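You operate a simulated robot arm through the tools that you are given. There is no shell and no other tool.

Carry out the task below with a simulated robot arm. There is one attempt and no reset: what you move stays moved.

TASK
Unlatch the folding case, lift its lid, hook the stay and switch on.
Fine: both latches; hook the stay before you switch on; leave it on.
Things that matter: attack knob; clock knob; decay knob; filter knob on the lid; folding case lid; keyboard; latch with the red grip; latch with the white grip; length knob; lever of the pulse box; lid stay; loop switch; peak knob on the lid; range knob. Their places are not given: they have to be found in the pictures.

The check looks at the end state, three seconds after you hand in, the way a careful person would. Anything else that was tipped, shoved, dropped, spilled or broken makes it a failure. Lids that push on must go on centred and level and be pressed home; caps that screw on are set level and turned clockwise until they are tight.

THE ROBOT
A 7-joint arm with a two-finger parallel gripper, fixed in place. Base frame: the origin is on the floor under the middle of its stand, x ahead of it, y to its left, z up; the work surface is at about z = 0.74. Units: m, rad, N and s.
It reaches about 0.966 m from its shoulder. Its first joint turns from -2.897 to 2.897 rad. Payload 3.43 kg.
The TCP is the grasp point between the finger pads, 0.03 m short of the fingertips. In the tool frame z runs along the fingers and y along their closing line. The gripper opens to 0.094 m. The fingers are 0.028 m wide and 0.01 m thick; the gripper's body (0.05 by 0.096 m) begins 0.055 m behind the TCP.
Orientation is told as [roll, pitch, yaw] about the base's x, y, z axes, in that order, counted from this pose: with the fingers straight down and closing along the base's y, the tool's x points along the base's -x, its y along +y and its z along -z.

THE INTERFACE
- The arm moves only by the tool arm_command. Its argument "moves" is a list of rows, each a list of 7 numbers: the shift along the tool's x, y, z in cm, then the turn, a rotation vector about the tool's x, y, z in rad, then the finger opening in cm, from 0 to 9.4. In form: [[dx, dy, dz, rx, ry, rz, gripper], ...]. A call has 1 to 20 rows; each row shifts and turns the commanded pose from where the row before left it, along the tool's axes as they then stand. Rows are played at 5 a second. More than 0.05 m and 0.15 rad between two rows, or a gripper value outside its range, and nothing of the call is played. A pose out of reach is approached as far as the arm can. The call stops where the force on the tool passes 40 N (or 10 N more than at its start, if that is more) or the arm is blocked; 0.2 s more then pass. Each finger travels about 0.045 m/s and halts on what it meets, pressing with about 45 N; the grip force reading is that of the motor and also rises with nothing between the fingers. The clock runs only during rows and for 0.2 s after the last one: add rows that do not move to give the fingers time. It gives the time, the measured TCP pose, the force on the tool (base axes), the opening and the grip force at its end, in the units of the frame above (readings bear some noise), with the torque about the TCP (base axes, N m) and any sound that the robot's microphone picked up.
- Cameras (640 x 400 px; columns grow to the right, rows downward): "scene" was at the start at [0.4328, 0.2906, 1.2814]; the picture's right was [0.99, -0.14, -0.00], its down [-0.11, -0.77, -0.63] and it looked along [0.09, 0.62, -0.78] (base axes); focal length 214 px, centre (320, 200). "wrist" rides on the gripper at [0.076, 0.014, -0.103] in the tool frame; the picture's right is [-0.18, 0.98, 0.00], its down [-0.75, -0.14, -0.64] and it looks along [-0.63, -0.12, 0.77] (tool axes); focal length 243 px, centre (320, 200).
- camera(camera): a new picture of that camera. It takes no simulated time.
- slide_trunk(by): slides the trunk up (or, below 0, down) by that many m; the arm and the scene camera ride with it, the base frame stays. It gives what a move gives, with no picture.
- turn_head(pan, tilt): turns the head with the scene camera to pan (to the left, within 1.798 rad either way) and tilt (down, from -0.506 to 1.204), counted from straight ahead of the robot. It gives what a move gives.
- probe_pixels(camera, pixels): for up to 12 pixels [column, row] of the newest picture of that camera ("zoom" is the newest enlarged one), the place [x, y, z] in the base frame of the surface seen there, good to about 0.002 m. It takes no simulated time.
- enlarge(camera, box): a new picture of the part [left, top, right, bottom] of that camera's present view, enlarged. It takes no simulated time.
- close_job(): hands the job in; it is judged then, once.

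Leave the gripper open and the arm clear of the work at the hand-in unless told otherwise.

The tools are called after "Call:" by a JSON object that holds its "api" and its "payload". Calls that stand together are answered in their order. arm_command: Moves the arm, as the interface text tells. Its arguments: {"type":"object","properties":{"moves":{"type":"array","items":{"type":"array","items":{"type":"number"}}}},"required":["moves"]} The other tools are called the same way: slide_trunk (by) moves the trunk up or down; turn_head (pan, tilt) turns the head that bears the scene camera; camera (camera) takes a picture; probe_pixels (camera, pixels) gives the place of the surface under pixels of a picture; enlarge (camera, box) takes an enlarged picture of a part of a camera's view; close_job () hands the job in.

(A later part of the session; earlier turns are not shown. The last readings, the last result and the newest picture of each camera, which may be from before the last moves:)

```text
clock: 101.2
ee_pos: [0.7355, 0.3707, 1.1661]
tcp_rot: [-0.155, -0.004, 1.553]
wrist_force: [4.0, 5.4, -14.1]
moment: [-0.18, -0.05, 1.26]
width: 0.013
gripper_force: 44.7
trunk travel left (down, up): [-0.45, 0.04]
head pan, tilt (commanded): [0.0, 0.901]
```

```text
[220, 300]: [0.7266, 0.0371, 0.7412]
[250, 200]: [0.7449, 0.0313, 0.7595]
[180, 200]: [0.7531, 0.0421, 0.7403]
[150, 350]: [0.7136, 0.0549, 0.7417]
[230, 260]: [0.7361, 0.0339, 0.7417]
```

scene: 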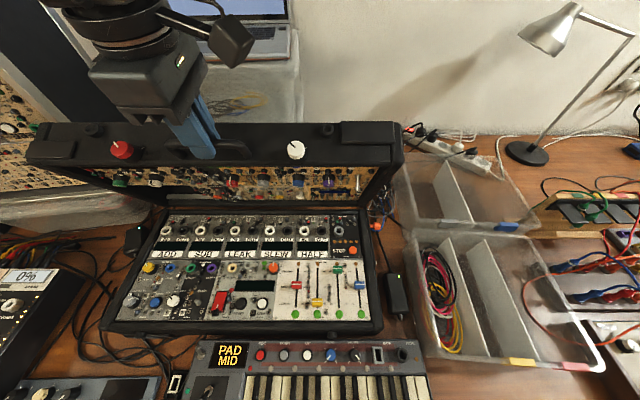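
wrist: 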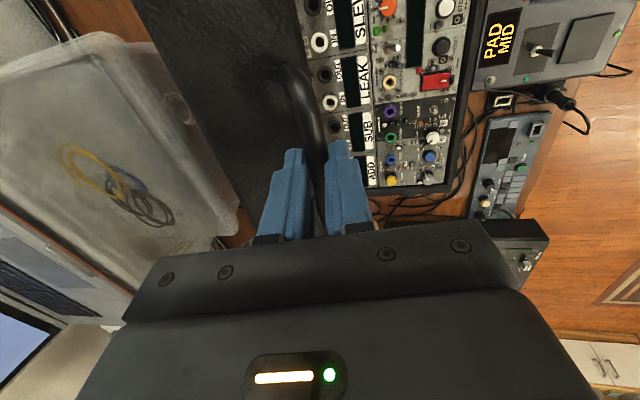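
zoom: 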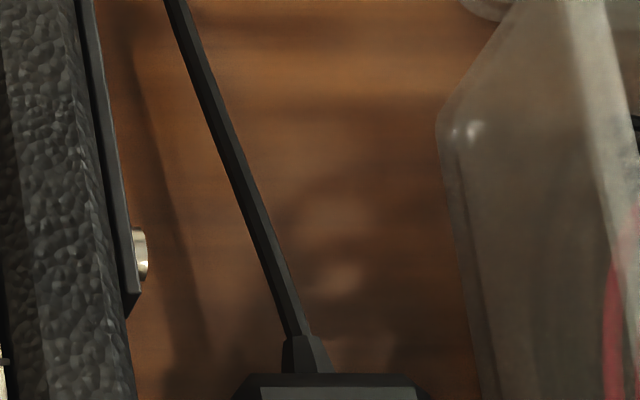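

I identify the stay: a flat black bar on the case's −y outer wall with a silver pivot screw (≈x 0.735) and an orange knob at about [0.80,0.055,0.815]. The lid is close to its balance point (closing force only ~2 N), so past ~80° it should rest open by itself. First see the arm posture to find out what limits it.

Call:
{"api": "turn_head", "payload": {"pan": -0.3, "tilt": -0.2}}

Call:
{"api": "camera", "payload": {"camera": "scene"}}

Call:
{"api": "turn_head", "payload": {"pan": -1.3, "tilt": 0.0}}

Call:
{"api": "camera", "payload": {"camera": "scene"}}

```text
clock: 102.5
ee_pos: [0.7364, 0.3718, 1.1654]
tcp_rot: [-0.156, -0.005, 1.556]
wrist_force: [2.6, 3.4, -15.2]
moment: [-0.17, -0.03, 1.27]
width: 0.0128
gripper_force: 45.0
trunk travel left (down, up): [-0.45, 0.04]
head pan, tilt (commanded): [-0.3, -0.201]
```

```text
taken
```

scene: 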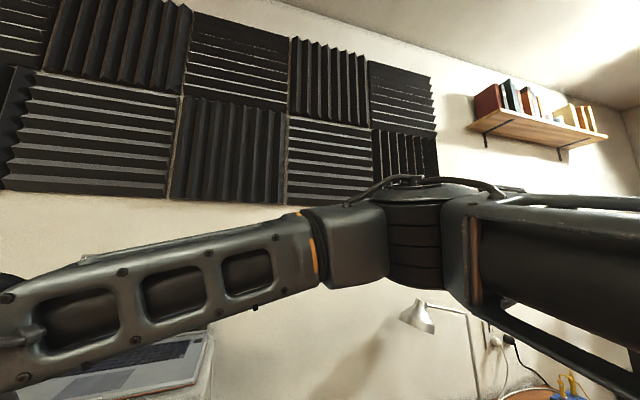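

```text
clock: 103.8
ee_pos: [0.7369, 0.3708, 1.1647]
tcp_rot: [-0.154, -0.007, 1.555]
wrist_force: [4.0, 4.2, -15.4]
moment: [-0.22, -0.05, 1.23]
width: 0.0131
gripper_force: 44.9
trunk travel left (down, up): [-0.45, 0.04]
head pan, tilt (commanded): [-1.3, 0.0]
```

```text
taken
```

scene: 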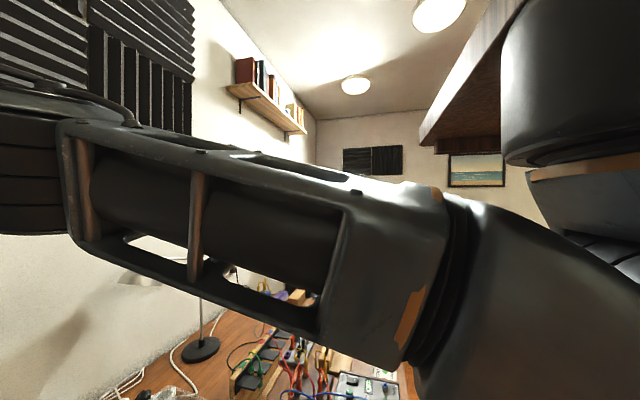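

Call:
{"api": "probe_pixels", "payload": {"camera": "scene", "pixels": [[30, 170], [90, 170], [250, 220], [400, 250], [420, 320], [520, 300], [570, 80], [600, 200], [480, 160], [60, 95]]}}

Call:
{"api": "turn_head", "payload": {"pan": -0.2, "tilt": 0.0}}

Call:
{"api": "camera", "payload": {"camera": "scene"}}

Call:
{"api": "probe_pixels", "payload": {"camera": "scene", "pixels": [[330, 140], [400, 140], [450, 150], [420, 90], [200, 170], [100, 190], [20, 200], [260, 150], [300, 170], [560, 150]]}}

```text
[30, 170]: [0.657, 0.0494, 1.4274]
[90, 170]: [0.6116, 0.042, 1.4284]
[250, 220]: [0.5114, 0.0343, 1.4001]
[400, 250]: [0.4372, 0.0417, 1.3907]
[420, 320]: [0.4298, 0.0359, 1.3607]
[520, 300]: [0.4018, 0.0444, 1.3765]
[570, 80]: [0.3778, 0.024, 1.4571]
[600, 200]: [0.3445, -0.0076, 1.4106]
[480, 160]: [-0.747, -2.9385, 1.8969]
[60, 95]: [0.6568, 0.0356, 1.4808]
```

```text
clock: 105.1
ee_pos: [0.7364, 0.3699, 1.165]
tcp_rot: [-0.154, -0.004, 1.556]
wrist_force: [4.4, 3.0, -14.5]
moment: [-0.16, -0.05, 1.24]
width: 0.0128
gripper_force: 45.1
trunk travel left (down, up): [-0.45, 0.04]
head pan, tilt (commanded): [-0.201, 0.0]
```

```text
taken
```

scene: 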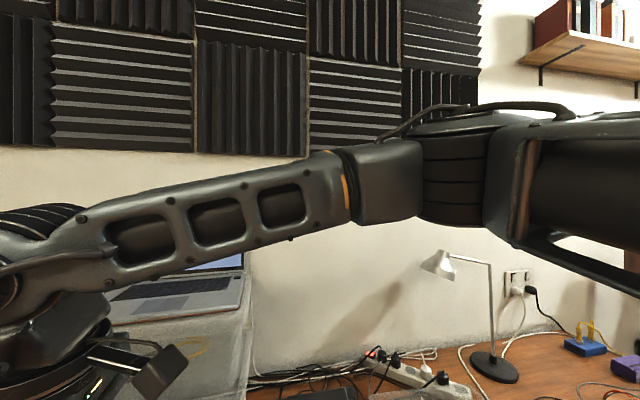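

```text
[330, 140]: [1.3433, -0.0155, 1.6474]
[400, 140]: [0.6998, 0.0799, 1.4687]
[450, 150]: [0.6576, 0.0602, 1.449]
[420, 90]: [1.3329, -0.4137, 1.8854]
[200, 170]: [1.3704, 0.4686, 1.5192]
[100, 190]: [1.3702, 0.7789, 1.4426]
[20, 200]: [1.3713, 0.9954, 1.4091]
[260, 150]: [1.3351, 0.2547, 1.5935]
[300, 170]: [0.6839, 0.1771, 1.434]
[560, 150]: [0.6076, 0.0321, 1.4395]
```

The arm works like a SCARA here: elbow at ~[0.69,0.03,1.45], wrist above the handle. I'll test whether tilting the hand about the bar axis frees the reach: tilt +0.15 rad, then advance 1.4 cm along the arc.

Call:
{"api": "arm_command", "payload": {"moves": [[0, 0, 0, 0.075, 0, 0, 0.8], [0, 0, 0, 0.075, 0, 0, 0.8], [0, -0.7, 0.1, 0, 0, 0, 0.8], [0, -0.7, 0.1, 0, 0, 0, 0.8], [0, 0, 0, 0, 0, 0, 0.8]]}}

```text
clock: 106.3
ee_pos: [0.7511, 0.37, 1.1711]
tcp_rot: [-0.309, -0.006, 1.557]
wrist_force: [-8.6, 4.4, 25.7]
moment: [-0.91, -0.07, 1.09]
width: 0.0129
gripper_force: 45.2
trunk travel left (down, up): [-0.45, 0.04]
head pan, tilt (commanded): [-0.201, 0.0]
```

That works (lid ~71°). Tilting forward progressively frees the reach. Continue with combined tilt and arc motion to ~81°.

Call:
{"api": "arm_command", "payload": {"moves": [[0, -1.5, -0.15, 0.05, 0, 0, 0.8], [0, -1.44, 0.1, 0.05, 0, 0, 0.8], [0, -1.44, 0.3, 0.05, 0, 0, 0.8], [0, -1.42, 0.38, 0.05, 0, 0, 0.8], [0, 0, 0, 0, 0, 0, 0.8]]}}

```text
clock: 107.5
ee_pos: [0.8086, 0.3703, 1.1824]
tcp_rot: [-0.505, -0.004, 1.555]
wrist_force: [1.5, 17.3, -8.9]
moment: [-0.05, 0.06, 1.42]
width: 0.0132
gripper_force: 44.9
trunk travel left (down, up): [-0.45, 0.04]
head pan, tilt (commanded): [-0.201, 0.0]
```

Lid ~81.5°, balanced. Continue to ~91° and watch for the end stop.

Call:
{"api": "arm_command", "payload": {"moves": [[0, -1.23, 0.45, 0.03, 0, 0, 0.8], [0, -1.22, 0.49, 0.03, 0, 0, 0.8], [0, -1.26, 0.75, 0.03, 0, 0, 0.8], [0, -1.24, 0.79, 0.03, 0, 0, 0.8], [0, 0, 0, 0, 0, 0, 0.8]]}}

Call:
{"api": "turn_head", "payload": {"pan": 0.0, "tilt": 0.9}}

Call:
{"api": "camera", "payload": {"camera": "scene"}}

```text
clock: 108.8
ee_pos: [0.8609, 0.368, 1.1863]
tcp_rot: [-0.618, -0.005, 1.562]
wrist_force: [1.3, 8.5, -10.5]
moment: [0.16, 0.25, 0.77]
width: 0.0128
gripper_force: 45.2
trunk travel left (down, up): [-0.45, 0.04]
head pan, tilt (commanded): [-0.201, 0.0]
stopped in row 5: the force on the tool passed its limit at 40 N (the readings are from after the stop); the commanded pose is now the measured one
```

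```text
clock: 110.0
ee_pos: [0.8627, 0.3696, 1.1865]
tcp_rot: [-0.62, -0.003, 1.557]
wrist_force: [1.7, 13.9, -20.2]
moment: [0.57, 0.22, 1.22]
width: 0.0126
gripper_force: 45.0
trunk travel left (down, up): [-0.45, 0.04]
head pan, tilt (commanded): [0.0, 0.901]
```

```text
taken
```

scene: 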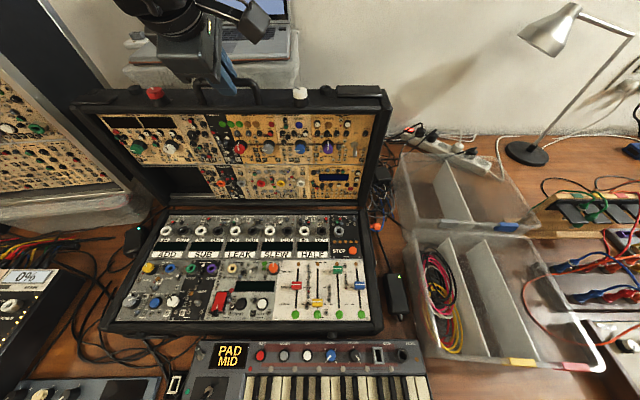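

Stopped at ~91° with 40 N — possibly the lid's open stop. Zoom on the lid's right side and the stay to see the hooking geometry.

Call:
{"api": "enlarge", "payload": {"camera": "scene", "box": [320, 70, 420, 170]}}

Call:
{"api": "enlarge", "payload": {"camera": "scene", "box": [330, 150, 430, 250]}}

```text
4.00 times, centred on (370, 120) of scene
```

zoom: 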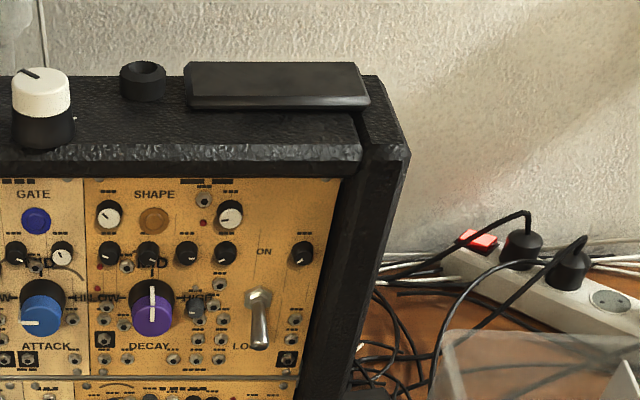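

```text
4.00 times, centred on (380, 200) of scene
```

zoom: 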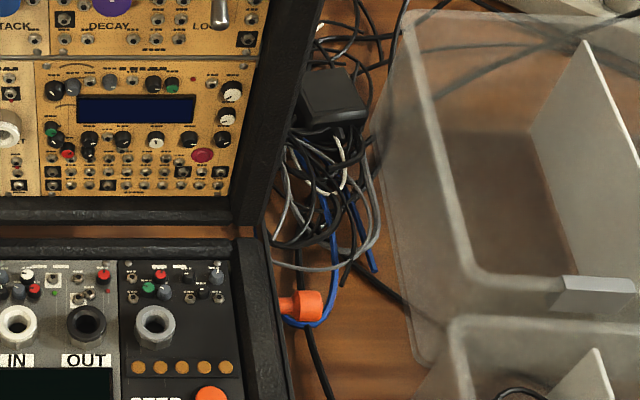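

The lid's right module reads GATE, SHAPE, ATTACK, DECAY, with the LOOP toggle (ON at top). I need to identify the "pulse box" lever; zoom in on all modules for labels.

Call:
{"api": "enlarge", "payload": {"camera": "scene", "box": [90, 100, 230, 200]}}

Call:
{"api": "enlarge", "payload": {"camera": "scene", "box": [210, 100, 370, 210]}}

Call:
{"api": "enlarge", "payload": {"camera": "scene", "box": [105, 250, 205, 325]}}

Call:
{"api": "enlarge", "payload": {"camera": "scene", "box": [195, 250, 295, 325]}}

```text
4.00 times, centred on (160, 150) of scene
```

zoom: 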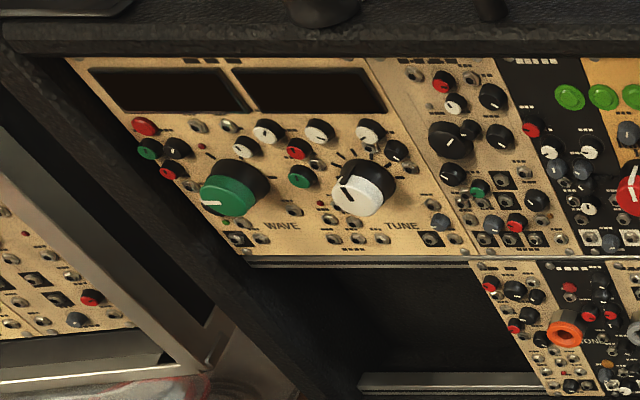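

```text
3.64 times, centred on (290, 155) of scene
```

zoom: 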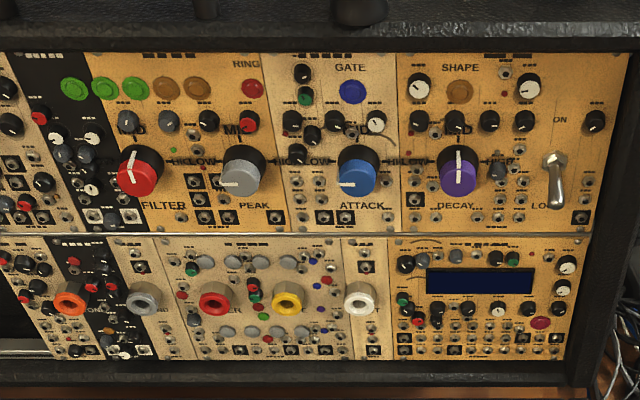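

```text
5.33 times, centred on (155, 288) of scene
```

zoom: 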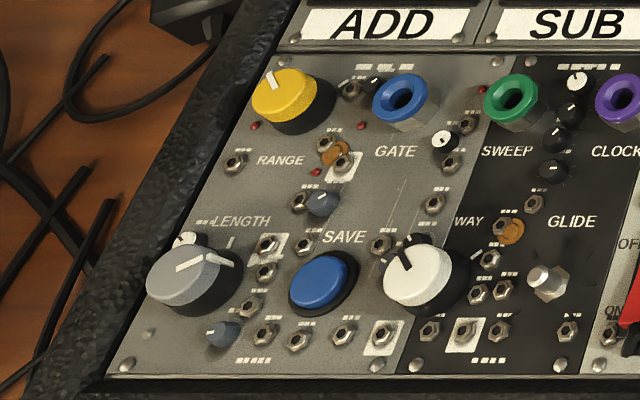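

```text
5.33 times, centred on (245, 288) of scene
```

zoom: 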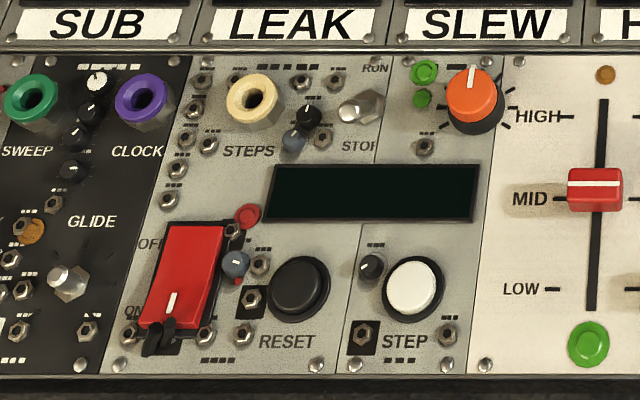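

Labels: body has RANGE, LENGTH, CLOCK … and a red OFF/ON lever (the pulse box); lid has FILTER, PEAK, ATTACK, DECAY and the LOOP toggle. Before releasing the lid, I relax the vertical stress (−2 mm z) and test whether the lid still moves toward +x.

Call:
{"api": "arm_command", "payload": {"moves": [[0, 0.11, 0.16, 0, 0, 0, 0.8], [0, 0, 0, 0, 0, 0, 0.8], [0, -0.41, 0.29, 0, 0, 0, 0.8], [0, 0, 0, 0, 0, 0, 0.8]]}}

```text
clock: 111.0
ee_pos: [0.8668, 0.3681, 1.1855]
tcp_rot: [-0.624, -0.004, 1.557]
wrist_force: [3.2, 16.9, -6.0]
moment: [-0.26, 0.02, 0.68]
width: 0.013
gripper_force: 44.6
trunk travel left (down, up): [-0.45, 0.04]
head pan, tilt (commanded): [0.0, 0.901]
```

No hard stop yet (x-force just +3 N). Continue opening to ~101° in small rows.

Call:
{"api": "arm_command", "payload": {"moves": [[0, -0.97, 0.8, 0.03, 0, 0, 0.8], [0, -0.97, 0.82, 0.03, 0, 0, 0.8], [0, -0.99, 1.08, 0.02, 0, 0, 0.8], [0, -0.98, 1.1, 0.02, 0, 0, 0.8], [0, 0, 0, 0, 0, 0, 0.8]]}}

```text
clock: 111.8
ee_pos: [0.8993, 0.3676, 1.1812]
tcp_rot: [-0.687, -0.003, 1.562]
wrist_force: [-19.0, -8.3, 12.5]
moment: [0.27, 0.25, 0.31]
width: 0.0127
gripper_force: 44.6
trunk travel left (down, up): [-0.45, 0.04]
head pan, tilt (commanded): [0.0, 0.901]
stopped in row 4: the force on the tool passed its limit at 58 N (the readings are from after the stop); the commanded pose is now the measured one
```

The lid is now against its open stop (~97°, −19 N in x). It is past its balance point, so I release the handle gently and watch that the lid stays.

Call:
{"api": "arm_command", "payload": {"moves": [[0, 0, 0, 0, 0, 0, 2.0], [0, 0, 0, 0, 0, 0, 3.4], [0, 0, 0, 0, 0, 0, 3.4], [0, 0, -1.0, 0, 0, 0, 3.4], [0, 0, -2.0, 0, 0, 0, 3.4], [0, 0, 0, 0, 0, 0, 3.4]]}}

Call:
{"api": "camera", "payload": {"camera": "scene"}}

Call:
{"api": "camera", "payload": {"camera": "wrist"}}

```text
clock: 113.2
ee_pos: [0.8817, 0.3688, 1.203]
tcp_rot: [-0.692, -0.004, 1.56]
wrist_force: [-0.6, 0.5, 0.5]
moment: [0.02, 0.0, 0.01]
width: 0.0343
gripper_force: 0.0
trunk travel left (down, up): [-0.45, 0.04]
head pan, tilt (commanded): [0.0, 0.901]
```

```text
taken
```

scene: 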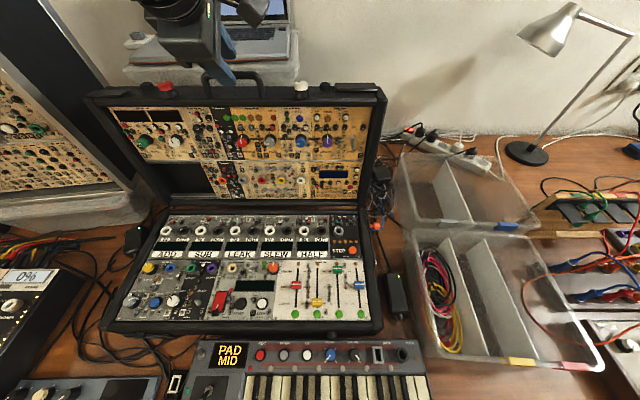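

```text
taken
```

wrist: 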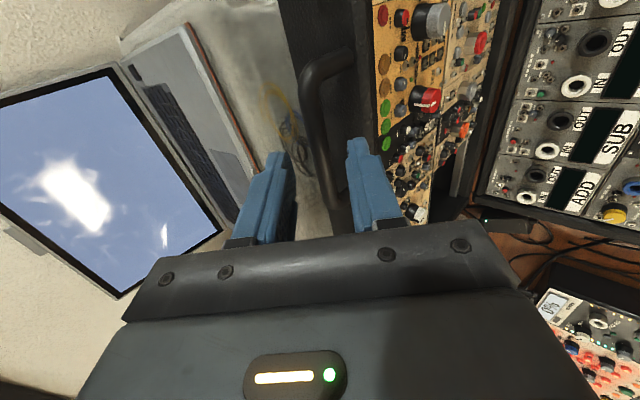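

The lid stays open on its own. Retreat the hand further up, and zoom to the right side again.

Call:
{"api": "arm_command", "payload": {"moves": [[0, 0, -4, 0, 0, 0, 3.4], [0, 0, -4, 0, 0, 0, 3.4], [0, 0, 0, 0, 0, 0, 3.4]]}}

Call:
{"api": "turn_head", "payload": {"pan": -0.45, "tilt": 0.75}}

Call:
{"api": "camera", "payload": {"camera": "scene"}}

Call:
{"api": "enlarge", "payload": {"camera": "scene", "box": [100, 80, 260, 290]}}

```text
clock: 114.0
ee_pos: [0.8281, 0.3701, 1.2479]
tcp_rot: [-0.668, 0.0, 1.563]
wrist_force: [0.3, 0.0, -0.3]
moment: [0.0, -0.02, 0.02]
width: 0.034
gripper_force: 0.1
trunk travel left (down, up): [-0.45, 0.04]
head pan, tilt (commanded): [0.0, 0.901]
```

```text
clock: 114.9
ee_pos: [0.8283, 0.3692, 1.2509]
tcp_rot: [-0.667, -0.004, 1.56]
wrist_force: [0.2, -0.3, -0.4]
moment: [-0.01, -0.01, -0.02]
width: 0.0342
gripper_force: 0.1
trunk travel left (down, up): [-0.45, 0.04]
head pan, tilt (commanded): [-0.45, 0.75]
```

```text
taken
```

scene: 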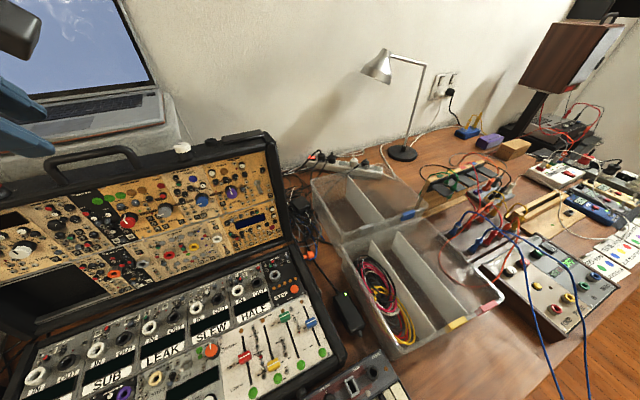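

```text
1.90 times, centred on (180, 185) of scene
```

zoom: 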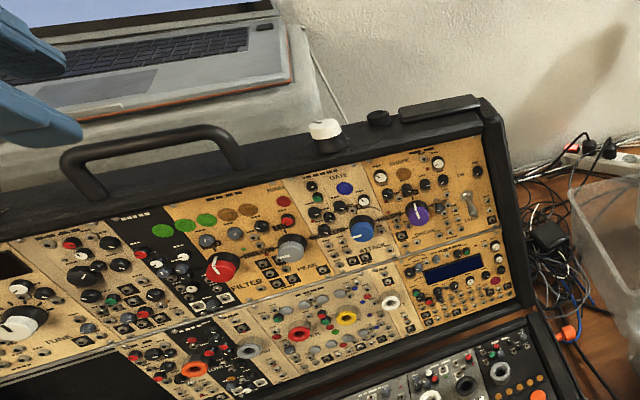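

There are other boxes further right on the table (e.g. (545,275), (550,215)). The pulse box could be one of them; zoom there.

Call:
{"api": "enlarge", "payload": {"camera": "scene", "box": [400, 140, 640, 340]}}

Call:
{"api": "enlarge", "payload": {"camera": "scene", "box": [480, 240, 640, 340]}}

Call:
{"api": "enlarge", "payload": {"camera": "scene", "box": [260, 190, 360, 290]}}

```text
2.00 times, centred on (520, 240) of scene
```

zoom: 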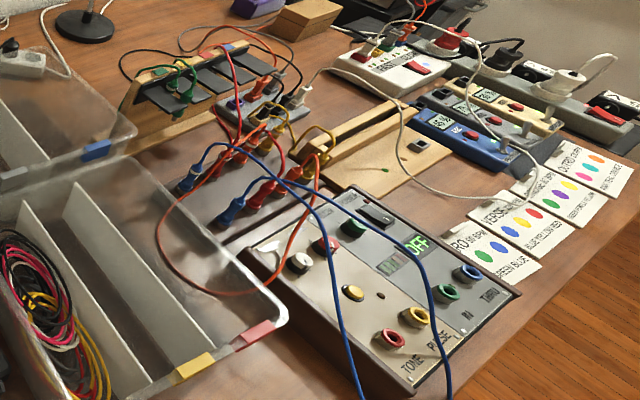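

```text
4.00 times, centred on (560, 290) of scene
```

zoom: 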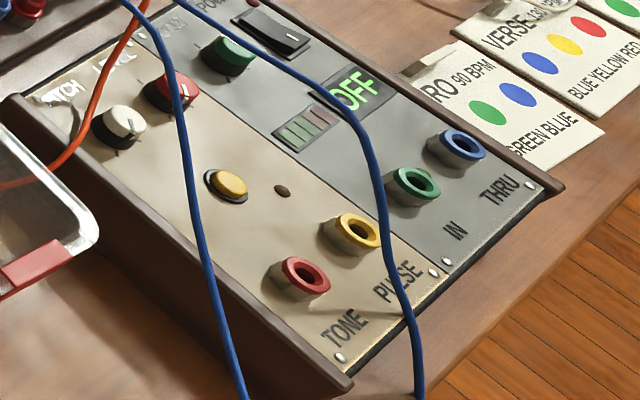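

```text
4.00 times, centred on (310, 240) of scene
```

zoom: 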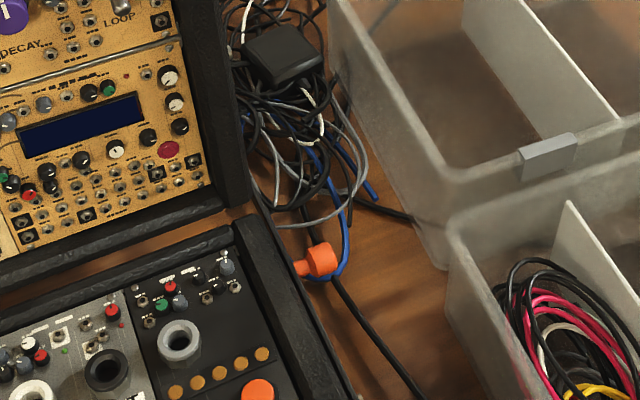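

The other box (with POWER rocker and "OFF" display) is a separate device far to the right. I need the state of the red OFF/ON lever in the case; go back to the frontal view and probe heights along it.

Call:
{"api": "turn_head", "payload": {"pan": 0.15, "tilt": 1.1}}

Call:
{"api": "camera", "payload": {"camera": "scene"}}

```text
clock: 115.9
ee_pos: [0.8287, 0.3685, 1.2508]
tcp_rot: [-0.667, -0.005, 1.558]
wrist_force: [-0.3, -0.8, 1.1]
moment: [0.02, 0.01, 0.01]
width: 0.0341
gripper_force: 0.0
trunk travel left (down, up): [-0.45, 0.04]
head pan, tilt (commanded): [0.15, 1.1]
```

```text
taken
```

scene: 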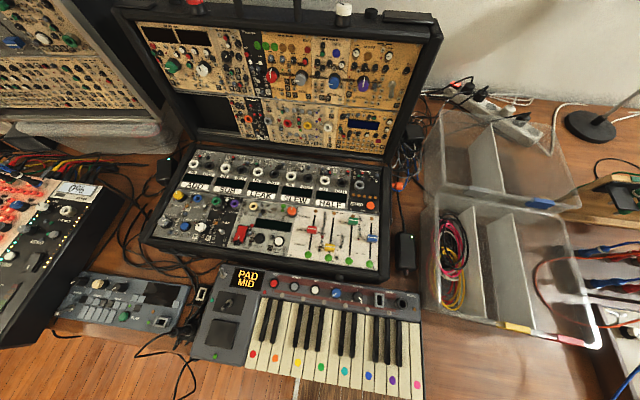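

Call:
{"api": "enlarge", "payload": {"camera": "scene", "box": [220, 210, 268, 252]}}

Call:
{"api": "enlarge", "payload": {"camera": "scene", "box": [380, 150, 430, 200]}}

Call:
{"api": "enlarge", "payload": {"camera": "scene", "box": [160, 180, 260, 255]}}

```text
9.52 times, centred on (244, 231) of scene
```

zoom: 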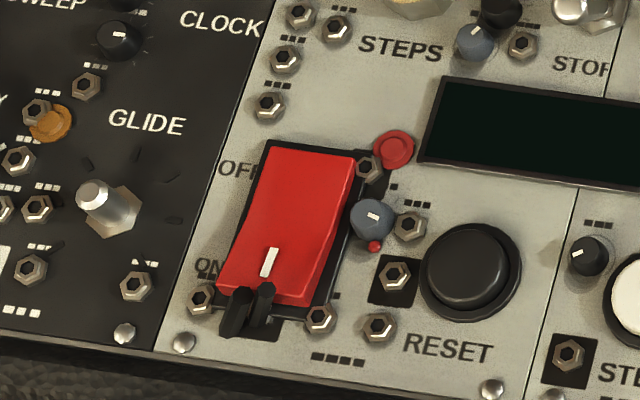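

```text
8.00 times, centred on (405, 175) of scene
```

zoom: 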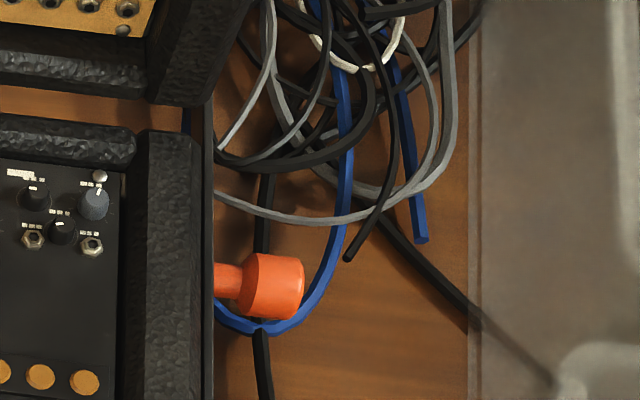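

```text
5.33 times, centred on (210, 218) of scene
```

zoom: 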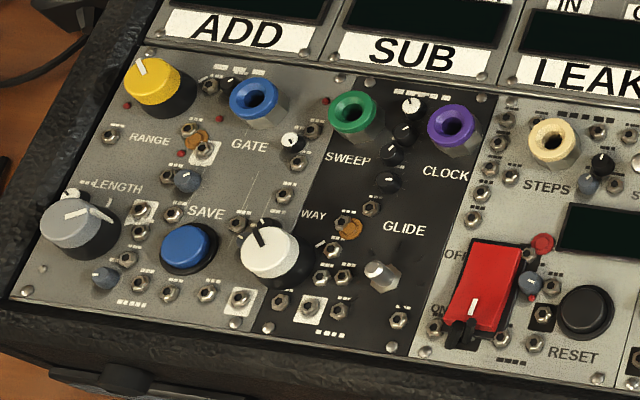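

The red piece looks like a rocker/lever with OFF (top) and ON (bottom). I'll inspect closely with the wrist camera. First move the hand away from the lid: back 10 cm in −x, tilt to vertical, then toward −y to look at the stay.

Call:
{"api": "arm_command", "payload": {"moves": [[0, 3.93, -3.09, 0, 0, 0, 3.4], [0, 3.93, -3.09, 0, 0, 0, 3.4], [0, 0, 0, -0.133, 0, 0, 3.4], [0, 0, 0, -0.133, 0, 0, 3.4], [0, 0, 0, -0.133, 0, 0, 3.4], [0, 0, 0, -0.133, 0, 0, 3.4], [0, 0, 0, -0.133, 0, 0, 3.4], [0, 0, 0, 0, 0, 0, 3.4]]}}

Call:
{"api": "camera", "payload": {"camera": "wrist"}}

```text
clock: 117.7
ee_pos: [0.7312, 0.3691, 1.2616]
tcp_rot: [-0.224, -0.003, 1.557]
wrist_force: [0.6, -1.0, 0.4]
moment: [0.01, -0.01, 0.02]
width: 0.0341
gripper_force: 0.0
out of reach, approached as far as the arm can: row 6, 7
trunk travel left (down, up): [-0.45, 0.04]
head pan, tilt (commanded): [0.15, 1.1]
```

```text
taken
```

wrist: 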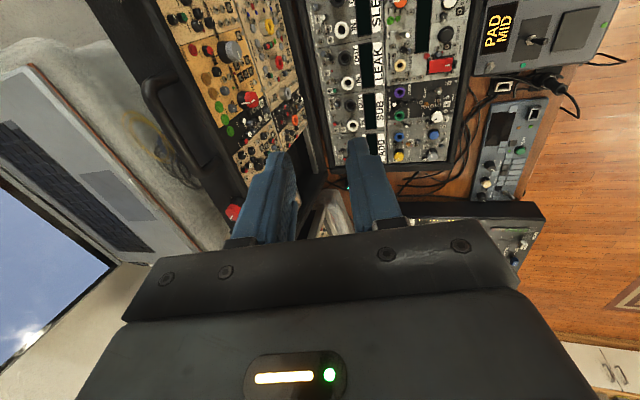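

OK — go lower first (15 cm down), then 38 cm toward −y.

Call:
{"api": "arm_command", "payload": {"moves": [[0, 1.1, 4.87, 0, 0, 0, 3.4], [0, 1.1, 4.87, 0, 0, 0, 3.4], [0, 1.1, 4.87, 0, 0, 0, 3.4], [4.8, 0, 0, 0, 0, 0, 3.4], [4.8, 0, 0, 0, 0, 0, 3.4], [4.8, 0, 0, 0, 0, 0, 3.4], [4.8, 0, 0, 0, 0, 0, 3.4], [0, 0, 0, 0, 0, 0, 3.4]]}}

Call:
{"api": "camera", "payload": {"camera": "wrist"}}

Call:
{"api": "camera", "payload": {"camera": "scene"}}

```text
clock: 119.5
ee_pos: [0.7295, 0.1767, 1.1097]
tcp_rot: [-0.225, -0.004, 1.559]
wrist_force: [-0.3, 0.2, -0.2]
moment: [0.03, -0.03, -0.01]
width: 0.034
gripper_force: 0.0
trunk travel left (down, up): [-0.45, 0.04]
head pan, tilt (commanded): [0.15, 1.1]
```

```text
taken
```

wrist: 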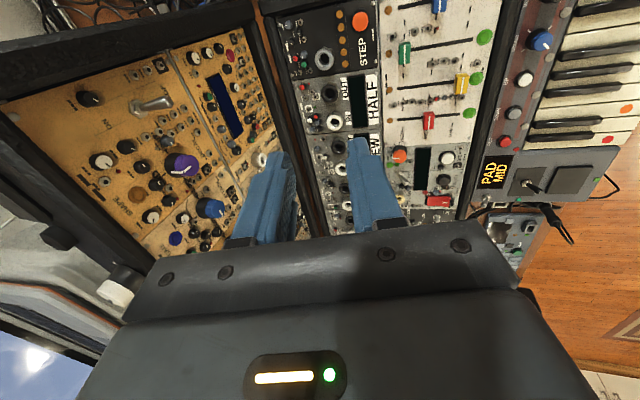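

```text
taken
```

scene: 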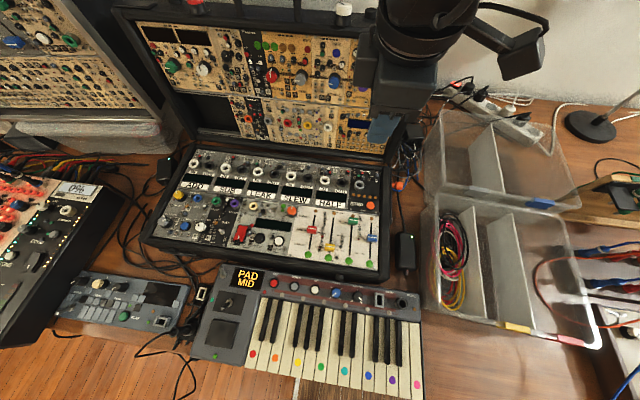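

Continue another 19 cm toward −y and look back at the side wall.

Call:
{"api": "arm_command", "payload": {"moves": [[4.8, 0, 0, 0, 0, 0, 3.4], [4.8, 0, 0, 0, 0, 0, 3.4], [4.8, 0, 0, 0, 0, 0, 3.4], [4.8, 0, 0, 0, 0, 0, 3.4], [0, 0, 0, 0, 0, 0, 3.4]]}}

Call:
{"api": "camera", "payload": {"camera": "wrist"}}

```text
clock: 120.7
ee_pos: [0.6848, 0.0201, 1.0602]
tcp_rot: [-0.191, -0.033, 1.561]
wrist_force: [-0.4, 0.1, 0.4]
moment: [0.0, -0.01, 0.01]
width: 0.0339
gripper_force: 0.1
out of reach, approached as far as the arm can: row 2, 3, 4
trunk travel left (down, up): [-0.45, 0.04]
head pan, tilt (commanded): [0.15, 1.1]
```

```text
taken
```

wrist: 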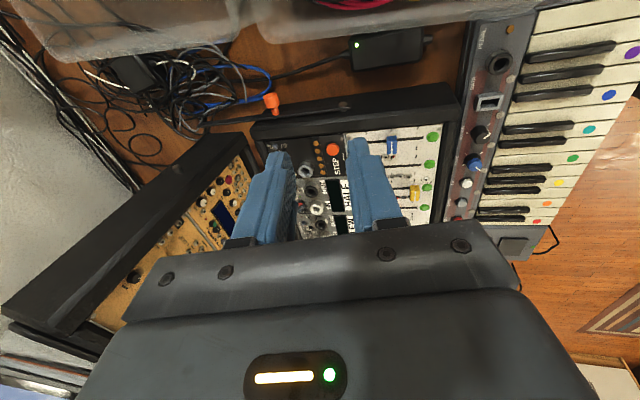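

I can see the side wall from here: orange knob at (271,103) and a dark bar along the wall. Zoom in.

Call:
{"api": "enlarge", "payload": {"camera": "wrist", "box": [180, 60, 380, 185]}}

Call:
{"api": "enlarge", "payload": {"camera": "wrist", "box": [0, 90, 260, 340]}}

```text
3.20 times, centred on (280, 122) of wrist
```

zoom: 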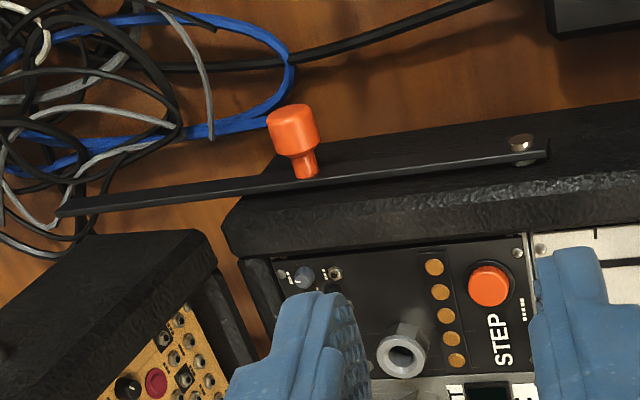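

```text
1.60 times, centred on (130, 215) of wrist
```

zoom: 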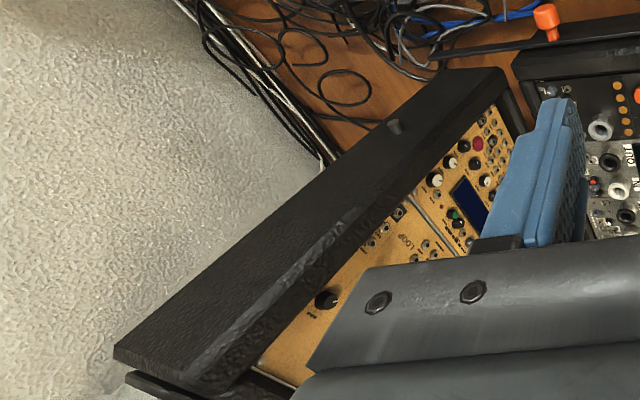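

Now it's clear: the stay is a straight bar pivoted at the silver screw (zoom (522,145)), with an orange knob at mid-length and its free end reaching behind the case; a peg sits on the lid's side (second zoom (395,127)). Probe these.

Call:
{"api": "probe_pixels", "payload": {"camera": "zoom", "pixels": [[395, 127], [390, 122], [400, 133], [545, 15], [550, 30], [470, 55], [440, 62], [330, 230], [430, 110], [500, 75]]}}

Call:
{"api": "enlarge", "payload": {"camera": "wrist", "box": [180, 60, 380, 185]}}

Call:
{"api": "probe_pixels", "payload": {"camera": "zoom", "pixels": [[522, 142], [543, 152], [440, 165], [330, 175], [305, 165], [290, 115], [200, 195], [100, 205], [65, 208], [400, 185], [300, 140]]}}

Call:
{"api": "enlarge", "payload": {"camera": "wrist", "box": [120, 90, 220, 200]}}

```text
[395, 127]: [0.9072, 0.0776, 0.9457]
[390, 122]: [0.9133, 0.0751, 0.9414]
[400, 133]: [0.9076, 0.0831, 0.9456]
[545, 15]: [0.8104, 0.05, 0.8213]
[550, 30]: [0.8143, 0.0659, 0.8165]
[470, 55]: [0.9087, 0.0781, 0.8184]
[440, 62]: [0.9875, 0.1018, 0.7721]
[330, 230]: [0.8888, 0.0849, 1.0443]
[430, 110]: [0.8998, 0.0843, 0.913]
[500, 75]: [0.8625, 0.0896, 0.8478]
```

```text
3.20 times, centred on (280, 122) of wrist
```

zoom: 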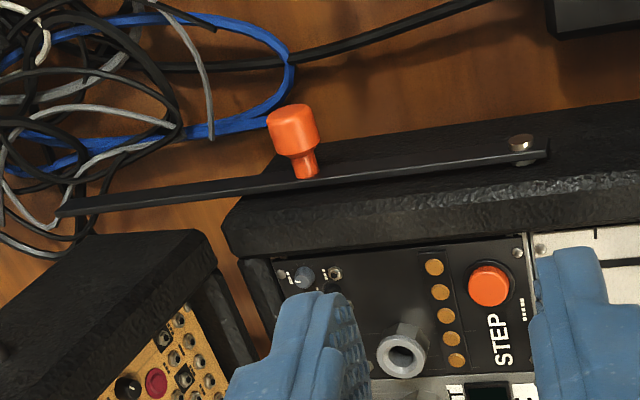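

```text
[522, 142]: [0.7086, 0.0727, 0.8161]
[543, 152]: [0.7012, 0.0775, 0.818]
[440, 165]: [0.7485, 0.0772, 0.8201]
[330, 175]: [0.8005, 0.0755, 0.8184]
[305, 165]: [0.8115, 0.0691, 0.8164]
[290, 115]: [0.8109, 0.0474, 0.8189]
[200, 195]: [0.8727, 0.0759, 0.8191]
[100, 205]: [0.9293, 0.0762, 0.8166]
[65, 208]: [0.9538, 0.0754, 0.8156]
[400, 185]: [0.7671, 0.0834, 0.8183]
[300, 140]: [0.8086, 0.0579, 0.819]
```

```text
3.64 times, centred on (170, 145) of wrist
```

zoom: 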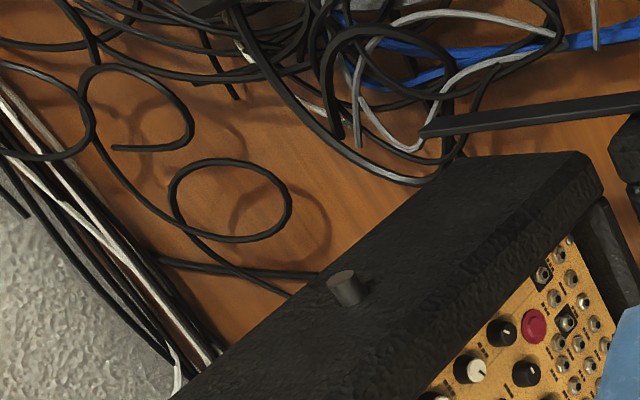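

Geometry: pivot at [0.709,0.08,0.815]; bar runs to x≈0.955; orange knob at [0.811, 0.047–0.07, 0.817]; lid peg at [0.909,0.08,0.944], i.e. 32° up from the bar. So the knob must be raised ~5.5 cm along a 10 cm arc. I move the hand toward a spot above the knob: [0.81,0.05,0.98].

Call:
{"api": "arm_command", "payload": {"moves": [[-0.75, -2.69, 2.56, 0, 0, 0, 4.0], [-0.75, -2.69, 2.56, 0, 0, 0, 4.0], [-0.75, -2.69, 2.56, 0, 0, 0, 4.0], [-0.75, -2.69, 2.56, 0, 0, 0, 4.0], [0, 0, 0, -0.1, 0, 0, 4.0], [0, 0, 0, -0.09, 0, 0, 4.0], [0, 0, 0, 0, 0, 0, 4.0]]}}

Call:
{"api": "camera", "payload": {"camera": "wrist"}}

Call:
{"api": "camera", "payload": {"camera": "scene"}}

```text
clock: 122.3
ee_pos: [0.7844, 0.0511, 0.9832]
tcp_rot: [-0.201, -0.005, 1.554]
wrist_force: [-0.1, -0.5, -0.7]
moment: [0.02, -0.02, 0.01]
width: 0.04
gripper_force: 0.1
out of reach, approached as far as the arm can: row 2, 3, 4, 5, 6
trunk travel left (down, up): [-0.45, 0.04]
head pan, tilt (commanded): [0.15, 1.1]
```

```text
taken
```

wrist: 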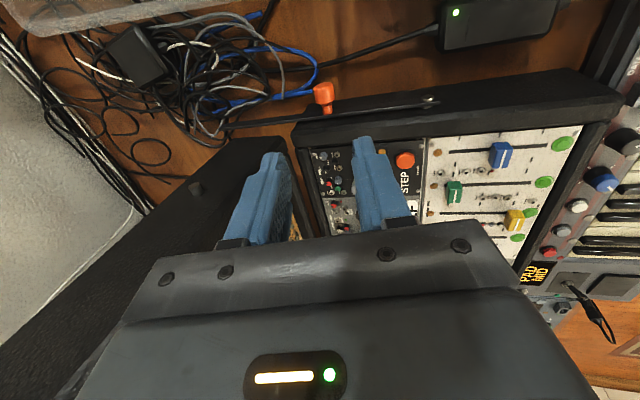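

```text
taken
```

scene: 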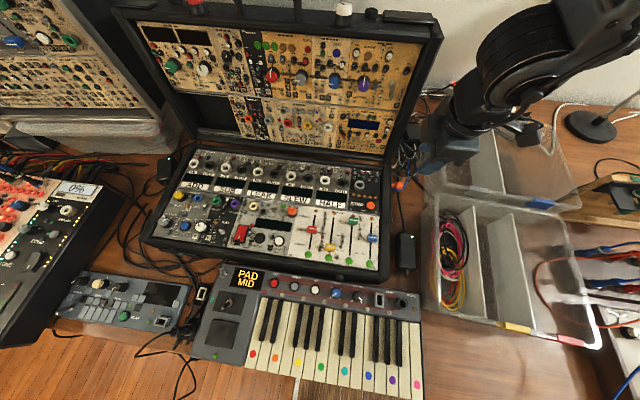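

x=0.81 with the hand vertical is out of reach, but more forward tilt helps. Tilt to ~0.35 rad and descend toward a pre-grasp 6 cm from the orange knob ((323,93) in the wrist view).

Call:
{"api": "arm_command", "payload": {"moves": [[0, 0, 0, 0.075, 0, 0, 4.0], [0, 0, 0, 0.075, 0, 0, 4.0], [0, 1.07, 3.2, 0, 0, 0, 4.0], [0, 1.07, 3.2, 0, 0, 0, 4.0], [0, 0, 0, 0, 0, 0, 4.0]]}}

Call:
{"api": "camera", "payload": {"camera": "wrist"}}

```text
clock: 123.5
ee_pos: [0.7862, 0.0518, 0.9134]
tcp_rot: [-0.353, -0.005, 1.554]
wrist_force: [-0.3, 0.5, -0.1]
moment: [0.01, 0.01, 0.0]
width: 0.0402
gripper_force: 0.1
trunk travel left (down, up): [-0.45, 0.04]
head pan, tilt (commanded): [0.15, 1.1]
```

```text
taken
```

wrist: 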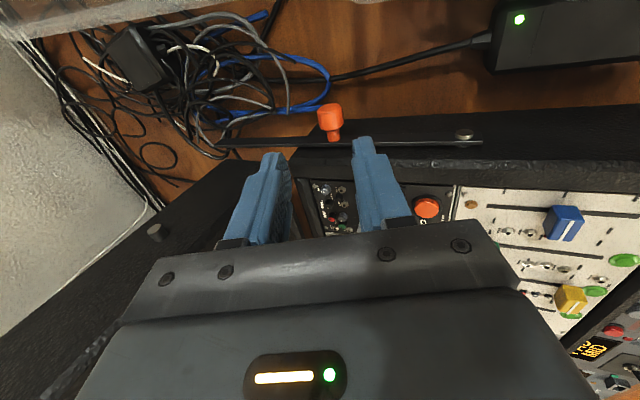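

Good tracking. Probe the orange knob and bar from this closer view, and zoom at the bar end/peg.

Call:
{"api": "enlarge", "payload": {"camera": "wrist", "box": [200, 80, 360, 180]}}

Call:
{"api": "probe_pixels", "payload": {"camera": "wrist", "pixels": [[330, 107], [330, 120], [333, 137], [319, 112], [342, 112], [329, 128], [464, 133], [222, 143], [155, 232], [400, 143]]}}

Call:
{"api": "enlarge", "payload": {"camera": "wrist", "box": [120, 190, 200, 260]}}

```text
4.00 times, centred on (280, 130) of wrist
```

zoom: 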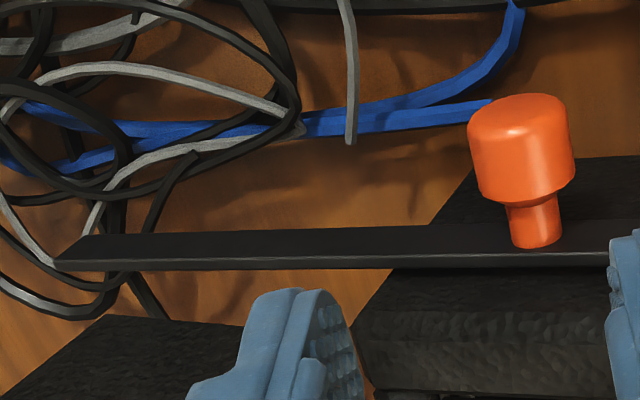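

```text
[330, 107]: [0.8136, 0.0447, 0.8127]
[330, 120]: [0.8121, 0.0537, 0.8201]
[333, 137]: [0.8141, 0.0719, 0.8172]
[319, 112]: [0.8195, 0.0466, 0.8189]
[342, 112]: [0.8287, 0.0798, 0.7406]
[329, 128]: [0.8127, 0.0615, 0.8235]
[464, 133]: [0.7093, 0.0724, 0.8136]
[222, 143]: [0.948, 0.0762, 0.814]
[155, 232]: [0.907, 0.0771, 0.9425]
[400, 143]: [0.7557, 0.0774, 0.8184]
```

```text
5.71 times, centred on (160, 225) of wrist
```

zoom: 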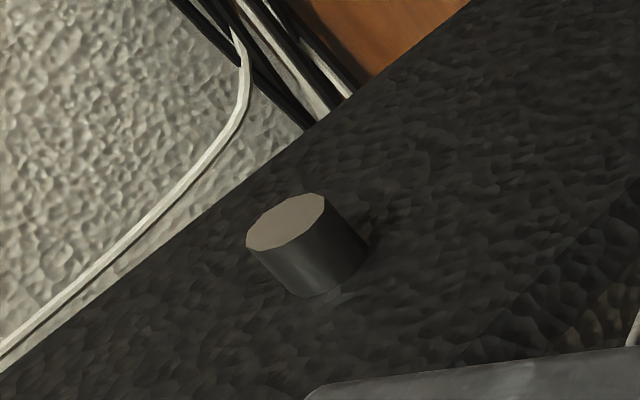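

Knob centre ≈ [0.8125, 0.053, 0.813], Ø ~18 mm. Descend with the fingers either side of it (in x), TCP y≈0.05.

Call:
{"api": "arm_command", "payload": {"moves": [[0.06, 0.34, 2.5, 0, 0, 0, 3.4], [0.06, 0.34, 2.5, 0, 0, 0, 3.4], [0.06, 0.33, 2.4, 0, 0, 0, 3.4], [0, 0, 0, 0, 0, 0, 3.4]]}}

Call:
{"api": "camera", "payload": {"camera": "wrist"}}

```text
clock: 124.5
ee_pos: [0.8003, 0.0508, 0.8415]
tcp_rot: [-0.351, -0.005, 1.553]
wrist_force: [0.1, -0.4, -0.1]
moment: [0.03, 0.01, 0.04]
width: 0.0339
gripper_force: 0.0
trunk travel left (down, up): [-0.45, 0.04]
head pan, tilt (commanded): [0.15, 1.1]
```

```text
taken
```

wrist: 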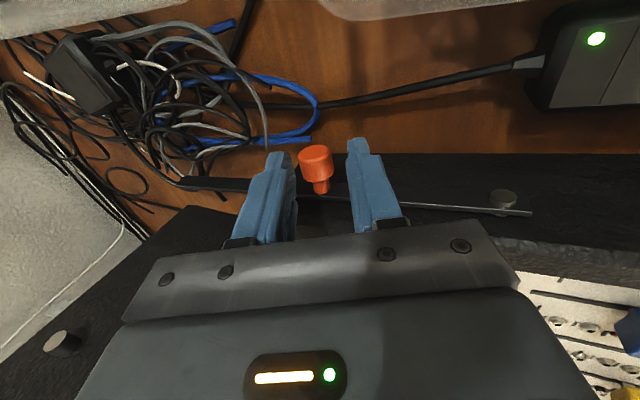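

Knob is centred between the fingers (317,160). Advance 2.5 cm and close.

Call:
{"api": "arm_command", "payload": {"moves": [[0, -0.08, 1.25, 0, 0, 0, 3.4], [0, -0.08, 1.25, 0, 0, 0, 3.4], [0, 0, 0, 0, 0, 0, 3.4], [0, 0, 0, 0, 0, 0, 1.2], [0, 0, 0, 0, 0, 0, 1.2], [0, 0, 0, 0, 0, 0, 1.2]]}}

Call:
{"api": "camera", "payload": {"camera": "wrist"}}

```text
clock: 125.9
ee_pos: [0.8106, 0.0506, 0.8193]
tcp_rot: [-0.352, -0.006, 1.553]
wrist_force: [6.7, 2.0, -1.0]
moment: [0.02, -0.1, 0.05]
width: 0.0212
gripper_force: 45.1
trunk travel left (down, up): [-0.45, 0.04]
head pan, tilt (commanded): [0.15, 1.1]
```

```text
taken
```

wrist: 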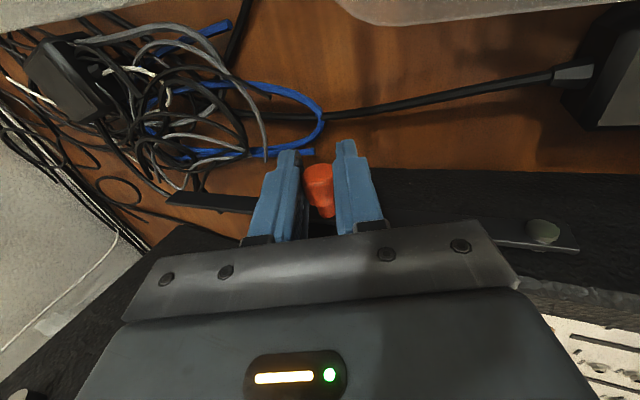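

Knob gripped (21 mm). Raise it along the stay's arc: first 15°.

Call:
{"api": "arm_command", "payload": {"moves": [[0, -0.27, -0.86, 0.04, 0, 0, 1.2], [0, -0.23, -0.88, 0.04, 0, 0, 1.2], [0, -0.2, -0.88, 0.04, 0, 0, 1.2], [0, 0, 0, 0, 0, 0, 1.2]]}}

Call:
{"api": "camera", "payload": {"camera": "wrist"}}

```text
clock: 126.9
ee_pos: [0.8059, 0.0514, 0.8461]
tcp_rot: [-0.47, -0.007, 1.554]
wrist_force: [-2.4, 6.1, -1.7]
moment: [-0.03, 0.0, 0.23]
width: 0.021
gripper_force: 45.0
trunk travel left (down, up): [-0.45, 0.04]
head pan, tilt (commanded): [0.15, 1.1]
```

```text
taken
```

wrist: 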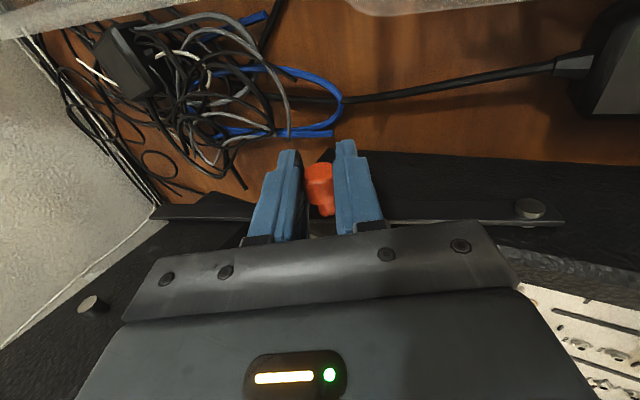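

The stay rises easily. Continue to 30°.

Call:
{"api": "arm_command", "payload": {"moves": [[0, -0.15, -0.89, 0.04, 0, 0, 1.2], [0, -0.1, -0.89, 0.04, 0, 0, 1.2], [0, -0.06, -0.91, 0.04, 0, 0, 1.2], [0, 0, 0, 0, 0, 0, 1.2]]}}

Call:
{"api": "camera", "payload": {"camera": "wrist"}}

Call:
{"api": "camera", "payload": {"camera": "scene"}}

```text
clock: 127.9
ee_pos: [0.796, 0.0498, 0.8692]
tcp_rot: [-0.589, -0.005, 1.553]
wrist_force: [-14.5, 9.0, -9.0]
moment: [-0.12, 0.06, 0.28]
width: 0.0208
gripper_force: 44.6
trunk travel left (down, up): [-0.45, 0.04]
head pan, tilt (commanded): [0.15, 1.1]
```

```text
taken
```

wrist: 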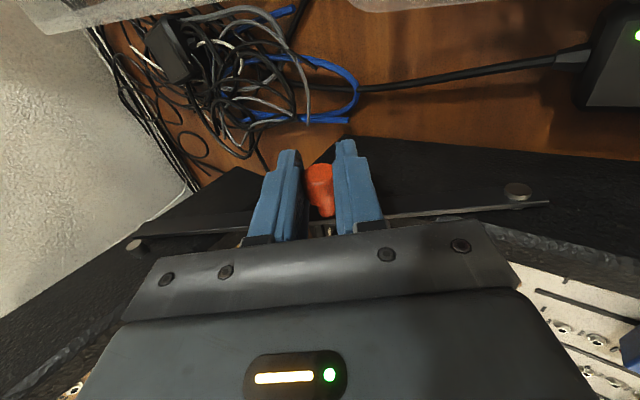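

```text
taken
```

scene: 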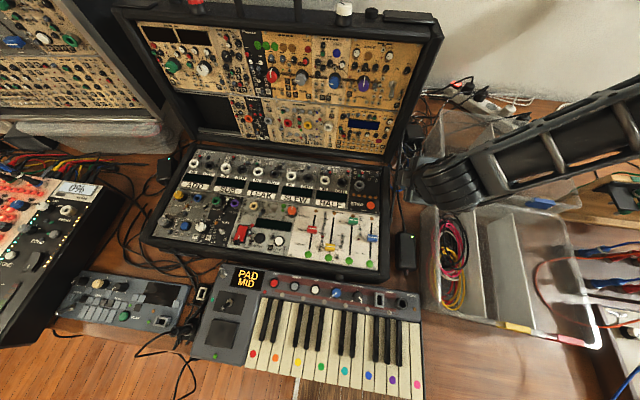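

The bar end has reached the peg region at (138,243). Zoom in.

Call:
{"api": "enlarge", "payload": {"camera": "wrist", "box": [100, 200, 200, 280]}}

Call:
{"api": "probe_pixels", "payload": {"camera": "wrist", "pixels": [[133, 246], [145, 236], [170, 234], [200, 228], [517, 188], [140, 240], [318, 170]]}}

```text
5.00 times, centred on (150, 240) of wrist
```

zoom: 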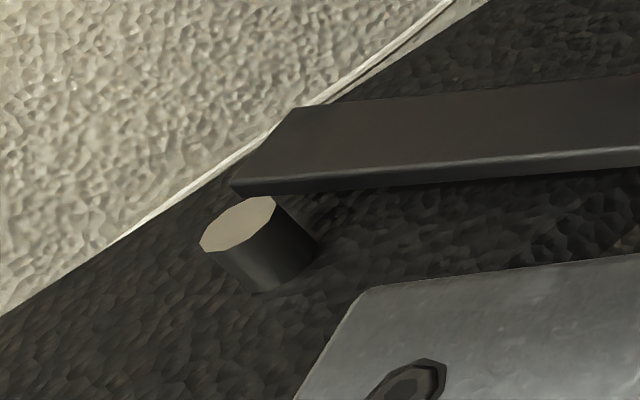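

```text
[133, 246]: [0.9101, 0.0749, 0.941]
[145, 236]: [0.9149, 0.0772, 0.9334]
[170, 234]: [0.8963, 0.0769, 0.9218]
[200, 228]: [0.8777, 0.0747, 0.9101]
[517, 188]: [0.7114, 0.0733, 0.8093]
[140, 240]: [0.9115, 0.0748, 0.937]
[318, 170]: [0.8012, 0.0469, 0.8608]
```

The bar's upper edge is now just under the peg (contact at ~29–30°). I press slightly further up (2 mm at the knob) and check force, sound and position.

Call:
{"api": "arm_command", "payload": {"moves": [[0, 0.02, -0.12, 0, 0, 0, 1.2], [0, 0.02, -0.12, 0, 0, 0, 1.2], [0, 0, 0, 0, 0, 0, 1.2]]}}

Call:
{"api": "enlarge", "payload": {"camera": "wrist", "box": [100, 200, 200, 280]}}

```text
clock: 128.7
ee_pos: [0.7947, 0.0495, 0.8719]
tcp_rot: [-0.589, -0.005, 1.554]
wrist_force: [-17.6, 6.4, -9.7]
moment: [-0.15, 0.04, 0.27]
width: 0.0209
gripper_force: 45.6
trunk travel left (down, up): [-0.45, 0.04]
head pan, tilt (commanded): [0.15, 1.1]
```

```text
5.00 times, centred on (150, 240) of wrist
```

zoom: 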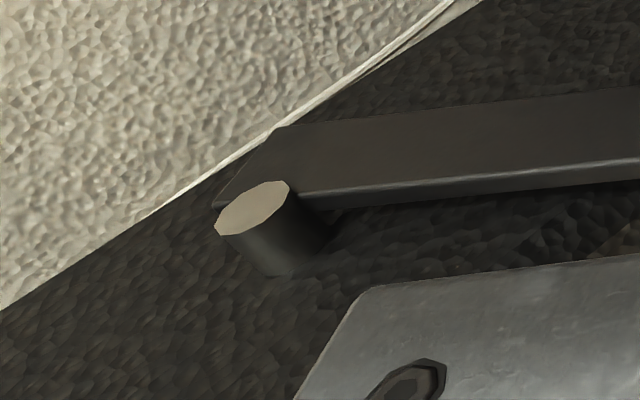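

The bar moves on without hard contact and now overlaps the peg. Continue a little (toward 33–34°), easing 2 mm in −x to reduce the side force.

Call:
{"api": "arm_command", "payload": {"moves": [[0, 0.17, -0.11, 0, 0, 0, 1.2], [0, 0.03, -0.15, 0, 0, 0, 1.2], [0, 0.03, -0.15, 0, 0, 0, 1.2], [0, 0, 0, 0, 0, 0, 1.2]]}}

Call:
{"api": "enlarge", "payload": {"camera": "wrist", "box": [100, 200, 200, 280]}}

```text
clock: 129.7
ee_pos: [0.7927, 0.05, 0.8754]
tcp_rot: [-0.593, -0.005, 1.552]
wrist_force: [-5.7, 5.7, -3.6]
moment: [-0.07, -0.04, 0.2]
width: 0.0206
gripper_force: 44.7
trunk travel left (down, up): [-0.45, 0.04]
head pan, tilt (commanded): [0.15, 1.1]
```

```text
5.00 times, centred on (150, 240) of wrist
```

zoom: 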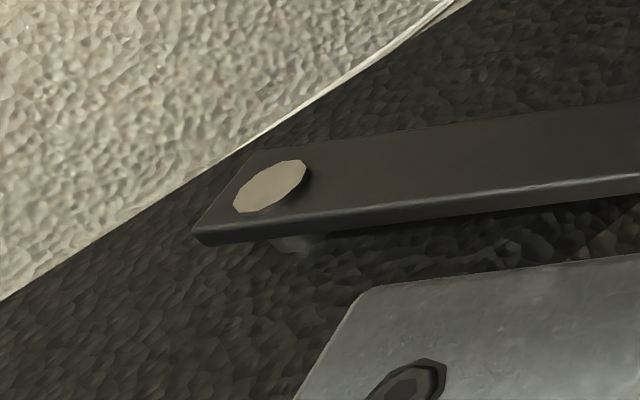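

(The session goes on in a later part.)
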